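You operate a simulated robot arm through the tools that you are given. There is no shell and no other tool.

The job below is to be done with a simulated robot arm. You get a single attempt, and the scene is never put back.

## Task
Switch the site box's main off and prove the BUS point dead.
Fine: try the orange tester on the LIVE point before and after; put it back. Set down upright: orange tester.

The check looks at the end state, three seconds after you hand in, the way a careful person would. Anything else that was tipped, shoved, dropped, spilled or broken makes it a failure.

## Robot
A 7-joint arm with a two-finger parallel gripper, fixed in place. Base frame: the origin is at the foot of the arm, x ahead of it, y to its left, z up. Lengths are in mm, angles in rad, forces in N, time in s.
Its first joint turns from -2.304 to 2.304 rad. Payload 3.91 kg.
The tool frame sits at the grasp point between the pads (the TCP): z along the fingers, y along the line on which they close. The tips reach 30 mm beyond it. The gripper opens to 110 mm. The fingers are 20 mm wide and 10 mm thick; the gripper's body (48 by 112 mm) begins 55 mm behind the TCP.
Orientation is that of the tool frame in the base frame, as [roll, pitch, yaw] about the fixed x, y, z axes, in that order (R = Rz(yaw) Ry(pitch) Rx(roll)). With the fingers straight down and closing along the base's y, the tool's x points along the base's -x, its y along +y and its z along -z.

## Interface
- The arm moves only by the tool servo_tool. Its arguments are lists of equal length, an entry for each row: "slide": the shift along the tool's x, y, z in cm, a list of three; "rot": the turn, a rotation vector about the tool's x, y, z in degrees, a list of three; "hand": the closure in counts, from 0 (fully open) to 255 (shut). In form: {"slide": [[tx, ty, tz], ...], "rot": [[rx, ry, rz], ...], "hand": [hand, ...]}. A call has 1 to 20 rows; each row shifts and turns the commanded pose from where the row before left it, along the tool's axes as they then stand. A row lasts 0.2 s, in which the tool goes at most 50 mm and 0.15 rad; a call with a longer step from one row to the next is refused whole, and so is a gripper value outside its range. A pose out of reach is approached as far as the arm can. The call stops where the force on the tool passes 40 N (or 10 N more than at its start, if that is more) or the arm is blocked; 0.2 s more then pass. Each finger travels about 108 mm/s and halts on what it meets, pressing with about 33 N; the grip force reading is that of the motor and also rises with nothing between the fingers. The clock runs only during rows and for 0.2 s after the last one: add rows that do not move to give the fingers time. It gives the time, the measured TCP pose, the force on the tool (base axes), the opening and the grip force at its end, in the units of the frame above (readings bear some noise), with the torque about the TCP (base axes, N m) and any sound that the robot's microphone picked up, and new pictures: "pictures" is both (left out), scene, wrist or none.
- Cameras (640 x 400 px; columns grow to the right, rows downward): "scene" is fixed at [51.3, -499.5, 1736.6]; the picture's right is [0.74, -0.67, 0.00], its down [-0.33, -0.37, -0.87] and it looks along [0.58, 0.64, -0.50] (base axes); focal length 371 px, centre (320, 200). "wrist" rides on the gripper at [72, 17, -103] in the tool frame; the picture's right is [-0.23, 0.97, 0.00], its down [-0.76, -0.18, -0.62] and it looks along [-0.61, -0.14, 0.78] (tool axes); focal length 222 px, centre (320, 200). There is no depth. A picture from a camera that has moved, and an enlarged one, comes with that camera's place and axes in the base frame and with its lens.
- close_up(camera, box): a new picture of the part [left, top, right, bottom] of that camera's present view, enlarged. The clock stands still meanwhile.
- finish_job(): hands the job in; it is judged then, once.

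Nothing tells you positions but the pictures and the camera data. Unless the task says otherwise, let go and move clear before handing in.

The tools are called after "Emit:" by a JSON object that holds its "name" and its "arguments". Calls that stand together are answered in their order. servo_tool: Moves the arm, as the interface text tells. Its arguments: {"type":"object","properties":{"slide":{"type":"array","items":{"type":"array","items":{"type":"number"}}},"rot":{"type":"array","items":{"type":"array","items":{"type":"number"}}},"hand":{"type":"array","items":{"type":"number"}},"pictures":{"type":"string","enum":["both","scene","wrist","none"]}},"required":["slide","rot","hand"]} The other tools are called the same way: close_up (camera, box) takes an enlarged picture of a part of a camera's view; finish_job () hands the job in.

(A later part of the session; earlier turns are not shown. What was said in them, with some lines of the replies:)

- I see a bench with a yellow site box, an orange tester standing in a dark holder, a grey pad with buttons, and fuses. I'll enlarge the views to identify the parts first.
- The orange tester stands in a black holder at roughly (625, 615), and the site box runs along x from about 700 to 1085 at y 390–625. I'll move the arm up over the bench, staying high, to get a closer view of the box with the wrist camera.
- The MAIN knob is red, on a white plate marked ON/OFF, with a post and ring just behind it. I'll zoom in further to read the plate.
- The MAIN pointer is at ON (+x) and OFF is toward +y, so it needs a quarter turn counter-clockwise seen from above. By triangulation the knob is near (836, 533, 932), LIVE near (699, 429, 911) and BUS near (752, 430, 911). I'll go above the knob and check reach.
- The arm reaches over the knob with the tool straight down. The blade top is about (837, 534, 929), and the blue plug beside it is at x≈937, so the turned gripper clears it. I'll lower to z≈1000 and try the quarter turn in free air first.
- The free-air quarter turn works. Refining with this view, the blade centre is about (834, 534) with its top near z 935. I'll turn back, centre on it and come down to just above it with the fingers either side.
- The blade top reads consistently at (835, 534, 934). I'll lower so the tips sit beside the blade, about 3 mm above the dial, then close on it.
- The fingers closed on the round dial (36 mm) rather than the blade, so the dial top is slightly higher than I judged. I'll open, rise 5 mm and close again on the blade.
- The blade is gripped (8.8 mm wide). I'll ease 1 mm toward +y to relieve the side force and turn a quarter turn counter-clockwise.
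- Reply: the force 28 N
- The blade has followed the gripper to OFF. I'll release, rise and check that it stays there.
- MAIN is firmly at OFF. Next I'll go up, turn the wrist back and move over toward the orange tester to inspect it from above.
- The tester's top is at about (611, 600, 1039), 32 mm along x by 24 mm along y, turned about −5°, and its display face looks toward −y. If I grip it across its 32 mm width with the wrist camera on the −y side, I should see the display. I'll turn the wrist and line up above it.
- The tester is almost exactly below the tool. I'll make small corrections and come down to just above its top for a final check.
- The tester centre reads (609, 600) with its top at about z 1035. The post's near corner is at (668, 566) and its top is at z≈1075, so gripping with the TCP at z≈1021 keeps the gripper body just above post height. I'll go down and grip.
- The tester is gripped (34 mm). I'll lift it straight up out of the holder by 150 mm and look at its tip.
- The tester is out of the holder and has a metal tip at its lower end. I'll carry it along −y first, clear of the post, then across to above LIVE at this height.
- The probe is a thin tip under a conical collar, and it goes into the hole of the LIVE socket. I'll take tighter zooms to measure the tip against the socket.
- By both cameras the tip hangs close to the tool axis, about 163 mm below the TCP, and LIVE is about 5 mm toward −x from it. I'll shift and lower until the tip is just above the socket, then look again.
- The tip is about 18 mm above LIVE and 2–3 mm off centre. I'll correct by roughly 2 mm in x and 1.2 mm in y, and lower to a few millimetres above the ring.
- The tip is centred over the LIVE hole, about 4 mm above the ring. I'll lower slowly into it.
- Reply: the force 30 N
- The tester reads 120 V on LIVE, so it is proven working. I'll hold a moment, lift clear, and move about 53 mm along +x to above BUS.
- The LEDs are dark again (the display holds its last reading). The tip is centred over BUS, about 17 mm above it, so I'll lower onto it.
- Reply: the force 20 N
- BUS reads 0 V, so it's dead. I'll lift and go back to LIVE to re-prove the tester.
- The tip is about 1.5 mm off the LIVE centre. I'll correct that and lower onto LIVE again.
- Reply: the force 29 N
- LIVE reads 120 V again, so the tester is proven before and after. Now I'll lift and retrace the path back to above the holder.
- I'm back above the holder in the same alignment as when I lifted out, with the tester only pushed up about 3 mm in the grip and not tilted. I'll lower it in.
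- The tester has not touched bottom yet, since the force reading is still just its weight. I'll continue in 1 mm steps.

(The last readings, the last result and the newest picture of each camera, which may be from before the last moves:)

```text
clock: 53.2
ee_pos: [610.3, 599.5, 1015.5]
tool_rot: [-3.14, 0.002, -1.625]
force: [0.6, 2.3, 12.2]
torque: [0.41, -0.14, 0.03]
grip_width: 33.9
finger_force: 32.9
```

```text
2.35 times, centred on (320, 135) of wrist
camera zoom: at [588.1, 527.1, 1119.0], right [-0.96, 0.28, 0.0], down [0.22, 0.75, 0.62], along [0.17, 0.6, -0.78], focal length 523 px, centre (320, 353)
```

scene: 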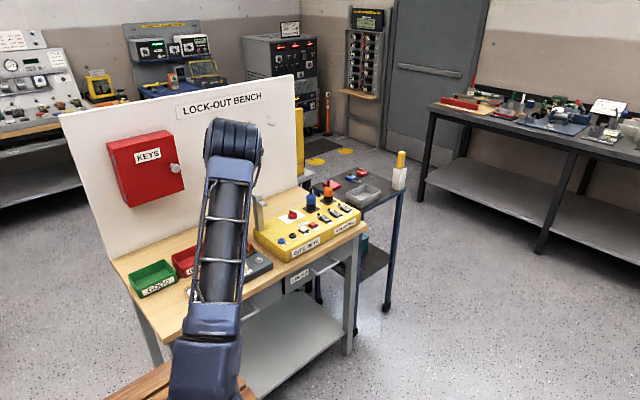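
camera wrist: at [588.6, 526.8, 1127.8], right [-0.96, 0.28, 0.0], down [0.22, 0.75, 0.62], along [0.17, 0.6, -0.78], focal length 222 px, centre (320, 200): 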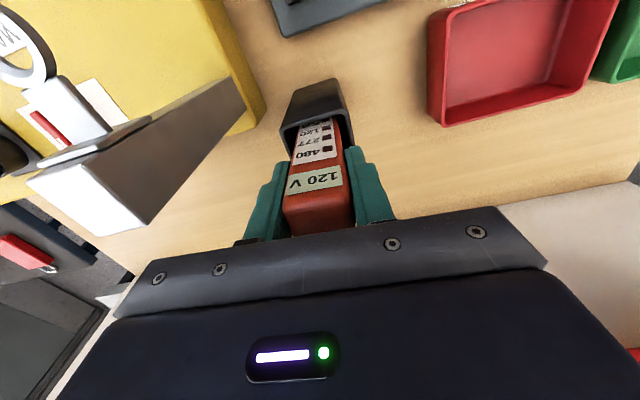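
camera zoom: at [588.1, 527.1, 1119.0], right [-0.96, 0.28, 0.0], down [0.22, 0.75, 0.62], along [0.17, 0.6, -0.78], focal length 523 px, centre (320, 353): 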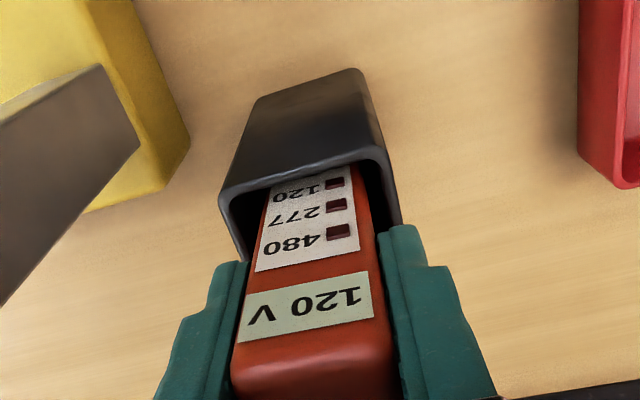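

The tester has bottomed in the holder (12 N). I'll ease off slightly, open the fingers and rise straight up.

Emit:
{"name": "servo_tool", "arguments": {"slide": [[0, 0, -0.08], [0, 0, 0], [0, 0, 0], [0, 0, 0], [0, 0, 0], [0, 0, 0], [0, 0, -1.0], [0, 0, -2.0], [0, 0, -3.0], [0, 0, -3.0], [0, 0, -3.0], [0, 0, -3.0], [0, 0, 0]], "rot": [[0, 0, 0], [0, 0, 0], [0, 0, 0], [0, 0, 0], [0, 0, 0], [0, 0, 0], [0, 0, 0], [0, 0, 0], [0, 0, 0], [0, 0, 0], [0, 0, 0], [0, 0, 0], [0, 0, 0]], "hand": [210, 185, 165, 150, 100, 80, 80, 80, 80, 80, 80, 80, 80]}}

Emit:
{"name": "close_up", "arguments": {"camera": "wrist", "box": [230, 50, 410, 200]}}

```text
clock: 56.0
ee_pos: [608.0, 601.1, 1165.0]
tool_rot: [3.141, -0.001, -1.626]
force: [-0.6, -0.4, 0.0]
torque: [0.01, -0.04, -0.01]
grip_width: 75.5
finger_force: 0.1
camera wrist: at [586.7, 528.2, 1268.2], right [-0.96, 0.28, 0.0], down [0.22, 0.75, 0.62], along [0.17, 0.6, -0.78], focal length 222 px, centre (320, 200)
```

scene: 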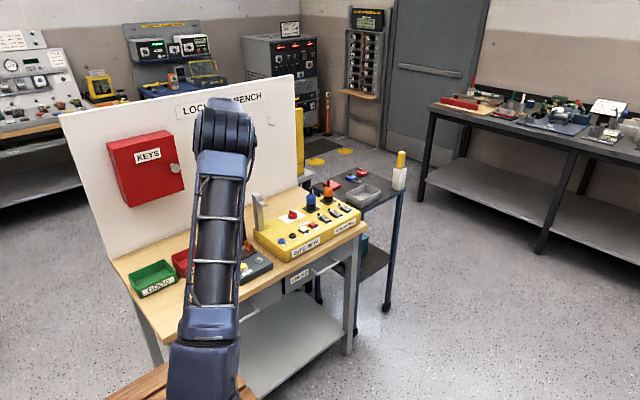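
wrist: 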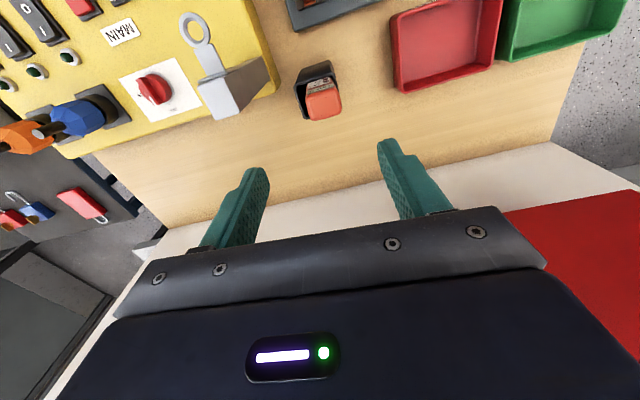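

```text
2.67 times, centred on (320, 125) of wrist
camera zoom: at [586.7, 528.2, 1268.2], right [-0.96, 0.28, 0.0], down [0.22, 0.75, 0.62], along [0.17, 0.6, -0.78], focal length 592 px, centre (320, 400)
```

zoom: 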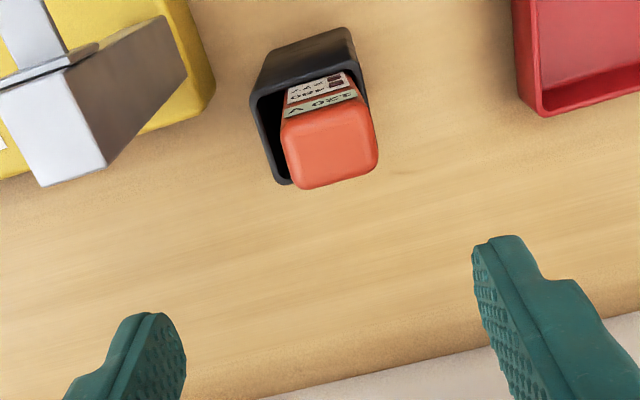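

The tester is back in the holder and looks as though it leans slightly against the rim. I'll move the arm well clear so the scene camera can check it.

Emit:
{"name": "servo_tool", "arguments": {"slide": [[0, 0, -3.0], [0, 0, -3.0], [3.2, 1.4, -1.5], [3.2, 1.4, -1.5], [3.2, 1.4, -1.5], [3.2, 1.4, -1.5], [3.2, 1.4, -1.5], [3.2, 1.4, -1.5], [3.2, 1.4, -1.5], [3.2, 1.4, -1.5], [3.2, 1.4, -1.5], [3.2, 1.4, 0], [0, 0, 0]], "rot": [[0, 0, 0], [0, 0, 0], [0, 0, 0], [0, 0, 0], [0, 0, 0], [0, 0, 0], [0, 0, 0], [0, 0, 0], [0, 0, 0], [0, 0, 0], [0, 0, 0], [0, 0, 0], [0, 0, 0]], "hand": [80, 80, 80, 80, 80, 80, 80, 80, 80, 80, 80, 80, 80]}}

Emit:
{"name": "close_up", "arguments": {"camera": "scene", "box": [222, 195, 262, 255]}}

Emit:
{"name": "close_up", "arguments": {"camera": "scene", "box": [230, 170, 370, 280]}}

```text
clock: 58.8
ee_pos: [451.3, 290.4, 1362.4]
tool_rot: [3.14, 0.001, -1.624]
force: [-1.1, 0.3, -0.4]
torque: [-0.01, 0.0, -0.01]
grip_width: 75.5
finger_force: 0.1
camera wrist: at [431.0, 217.1, 1465.2], right [-0.96, 0.28, 0.0], down [0.22, 0.75, 0.62], along [0.17, 0.6, -0.78], focal length 222 px, centre (320, 200)
```

scene: 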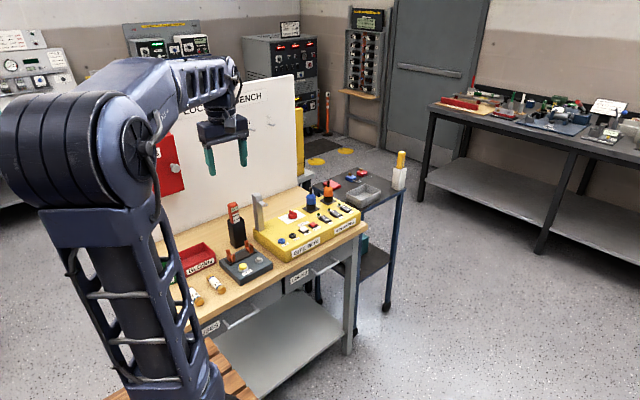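
wrist: 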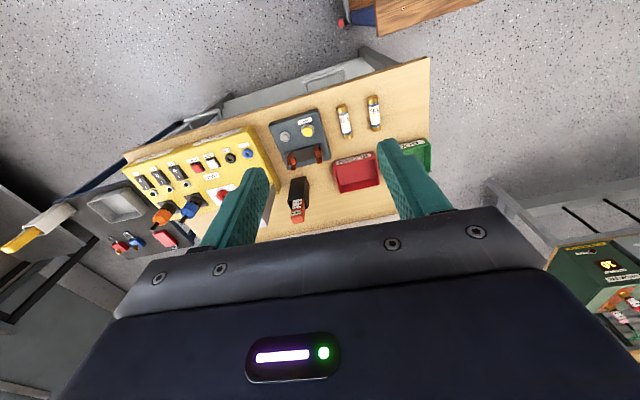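

```text
6.67 times, centred on (242, 225) of scene
camera zoom: at [51.3, -499.5, 1736.6], right [0.74, -0.67, 0.0], down [-0.33, -0.37, -0.87], along [0.58, 0.64, -0.5], focal length 2475 px, centre (840, 33)
```

zoom: 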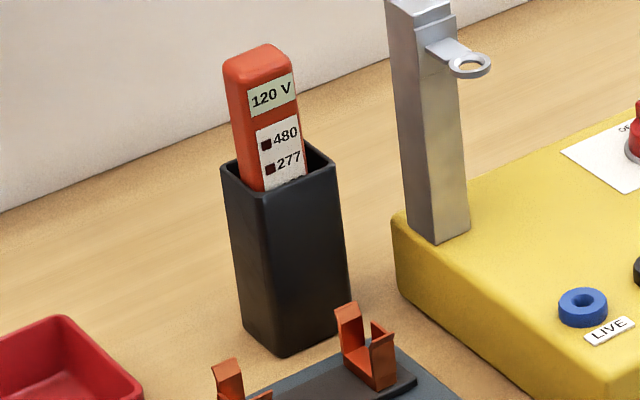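

```text
3.64 times, centred on (300, 225) of scene
camera zoom: at [51.3, -499.5, 1736.6], right [0.74, -0.67, 0.0], down [-0.33, -0.37, -0.87], along [0.58, 0.64, -0.5], focal length 1350 px, centre (393, 109)
```

zoom: 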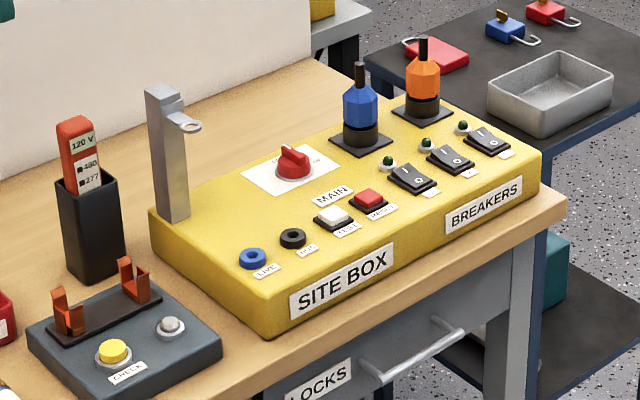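

Everything looks in place: MAIN at OFF and the tester back in its holder with a lean of only a few degrees against the rim. I'll take one last close look before handing in.

Emit:
{"name": "close_up", "arguments": {"camera": "wrist", "box": [270, 160, 330, 230]}}

Emit:
{"name": "close_up", "arguments": {"camera": "scene", "box": [215, 190, 265, 255]}}

Emit:
{"name": "close_up", "arguments": {"camera": "scene", "box": [150, 190, 310, 300]}}

```text
5.71 times, centred on (300, 195) of wrist
camera zoom: at [431.0, 217.1, 1465.2], right [-0.96, 0.28, 0.0], down [0.22, 0.75, 0.62], along [0.17, 0.6, -0.78], focal length 1269 px, centre (434, 229)
```

zoom: 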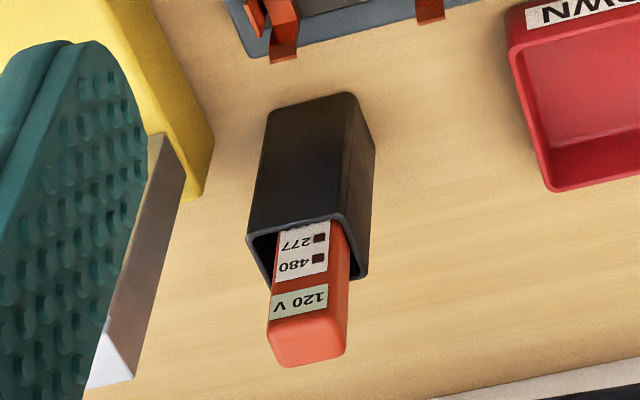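

```text
6.15 times, centred on (240, 222) of scene
camera zoom: at [51.3, -499.5, 1736.6], right [0.74, -0.67, 0.0], down [-0.33, -0.37, -0.87], along [0.58, 0.64, -0.5], focal length 2284 px, centre (812, 62)
```

zoom: 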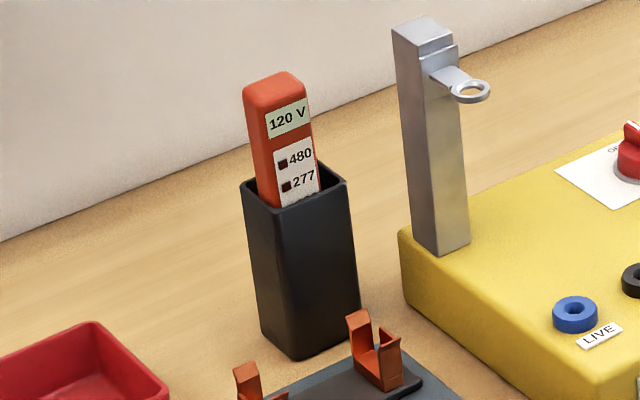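

```text
3.64 times, centred on (230, 245) of scene
camera zoom: at [51.3, -499.5, 1736.6], right [0.74, -0.67, 0.0], down [-0.33, -0.37, -0.87], along [0.58, 0.64, -0.5], focal length 1350 px, centre (647, 36)
```

zoom: 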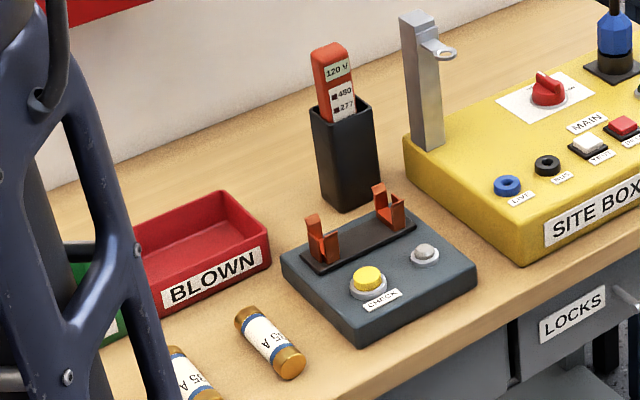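

MAIN is at OFF. The tester read 120 V on LIVE, 0 V on BUS, then 120 V on LIVE again. It's back in its holder, upright with a lean of about 4°, nothing else has moved and the arm is clear. Handing in.

Emit:
{"name": "finish_job", "arguments": {}}

```text
The job is handed in.
```

The site box's main is off and the BUS point is proven dead. I've handed the job in, but no verdict has come back yet.

- **Main switch:** I turned the red MAIN knob a quarter turn from ON to OFF, and it stayed there after I let go.
- **Tester readings:** with the main off, the orange tester read 120 V on LIVE, 0 V on BUS, then 120 V on LIVE again. The first LIVE try came after switching off but before the BUS test.
- **Tester put back:** it stands upright in its black holder, leaning about 4° against the rim because the holder is a loose fit. It looked straight at the start.
- **Everything else:** in the final pictures nothing else on the bench had moved. The arm is clear with the gripper open.
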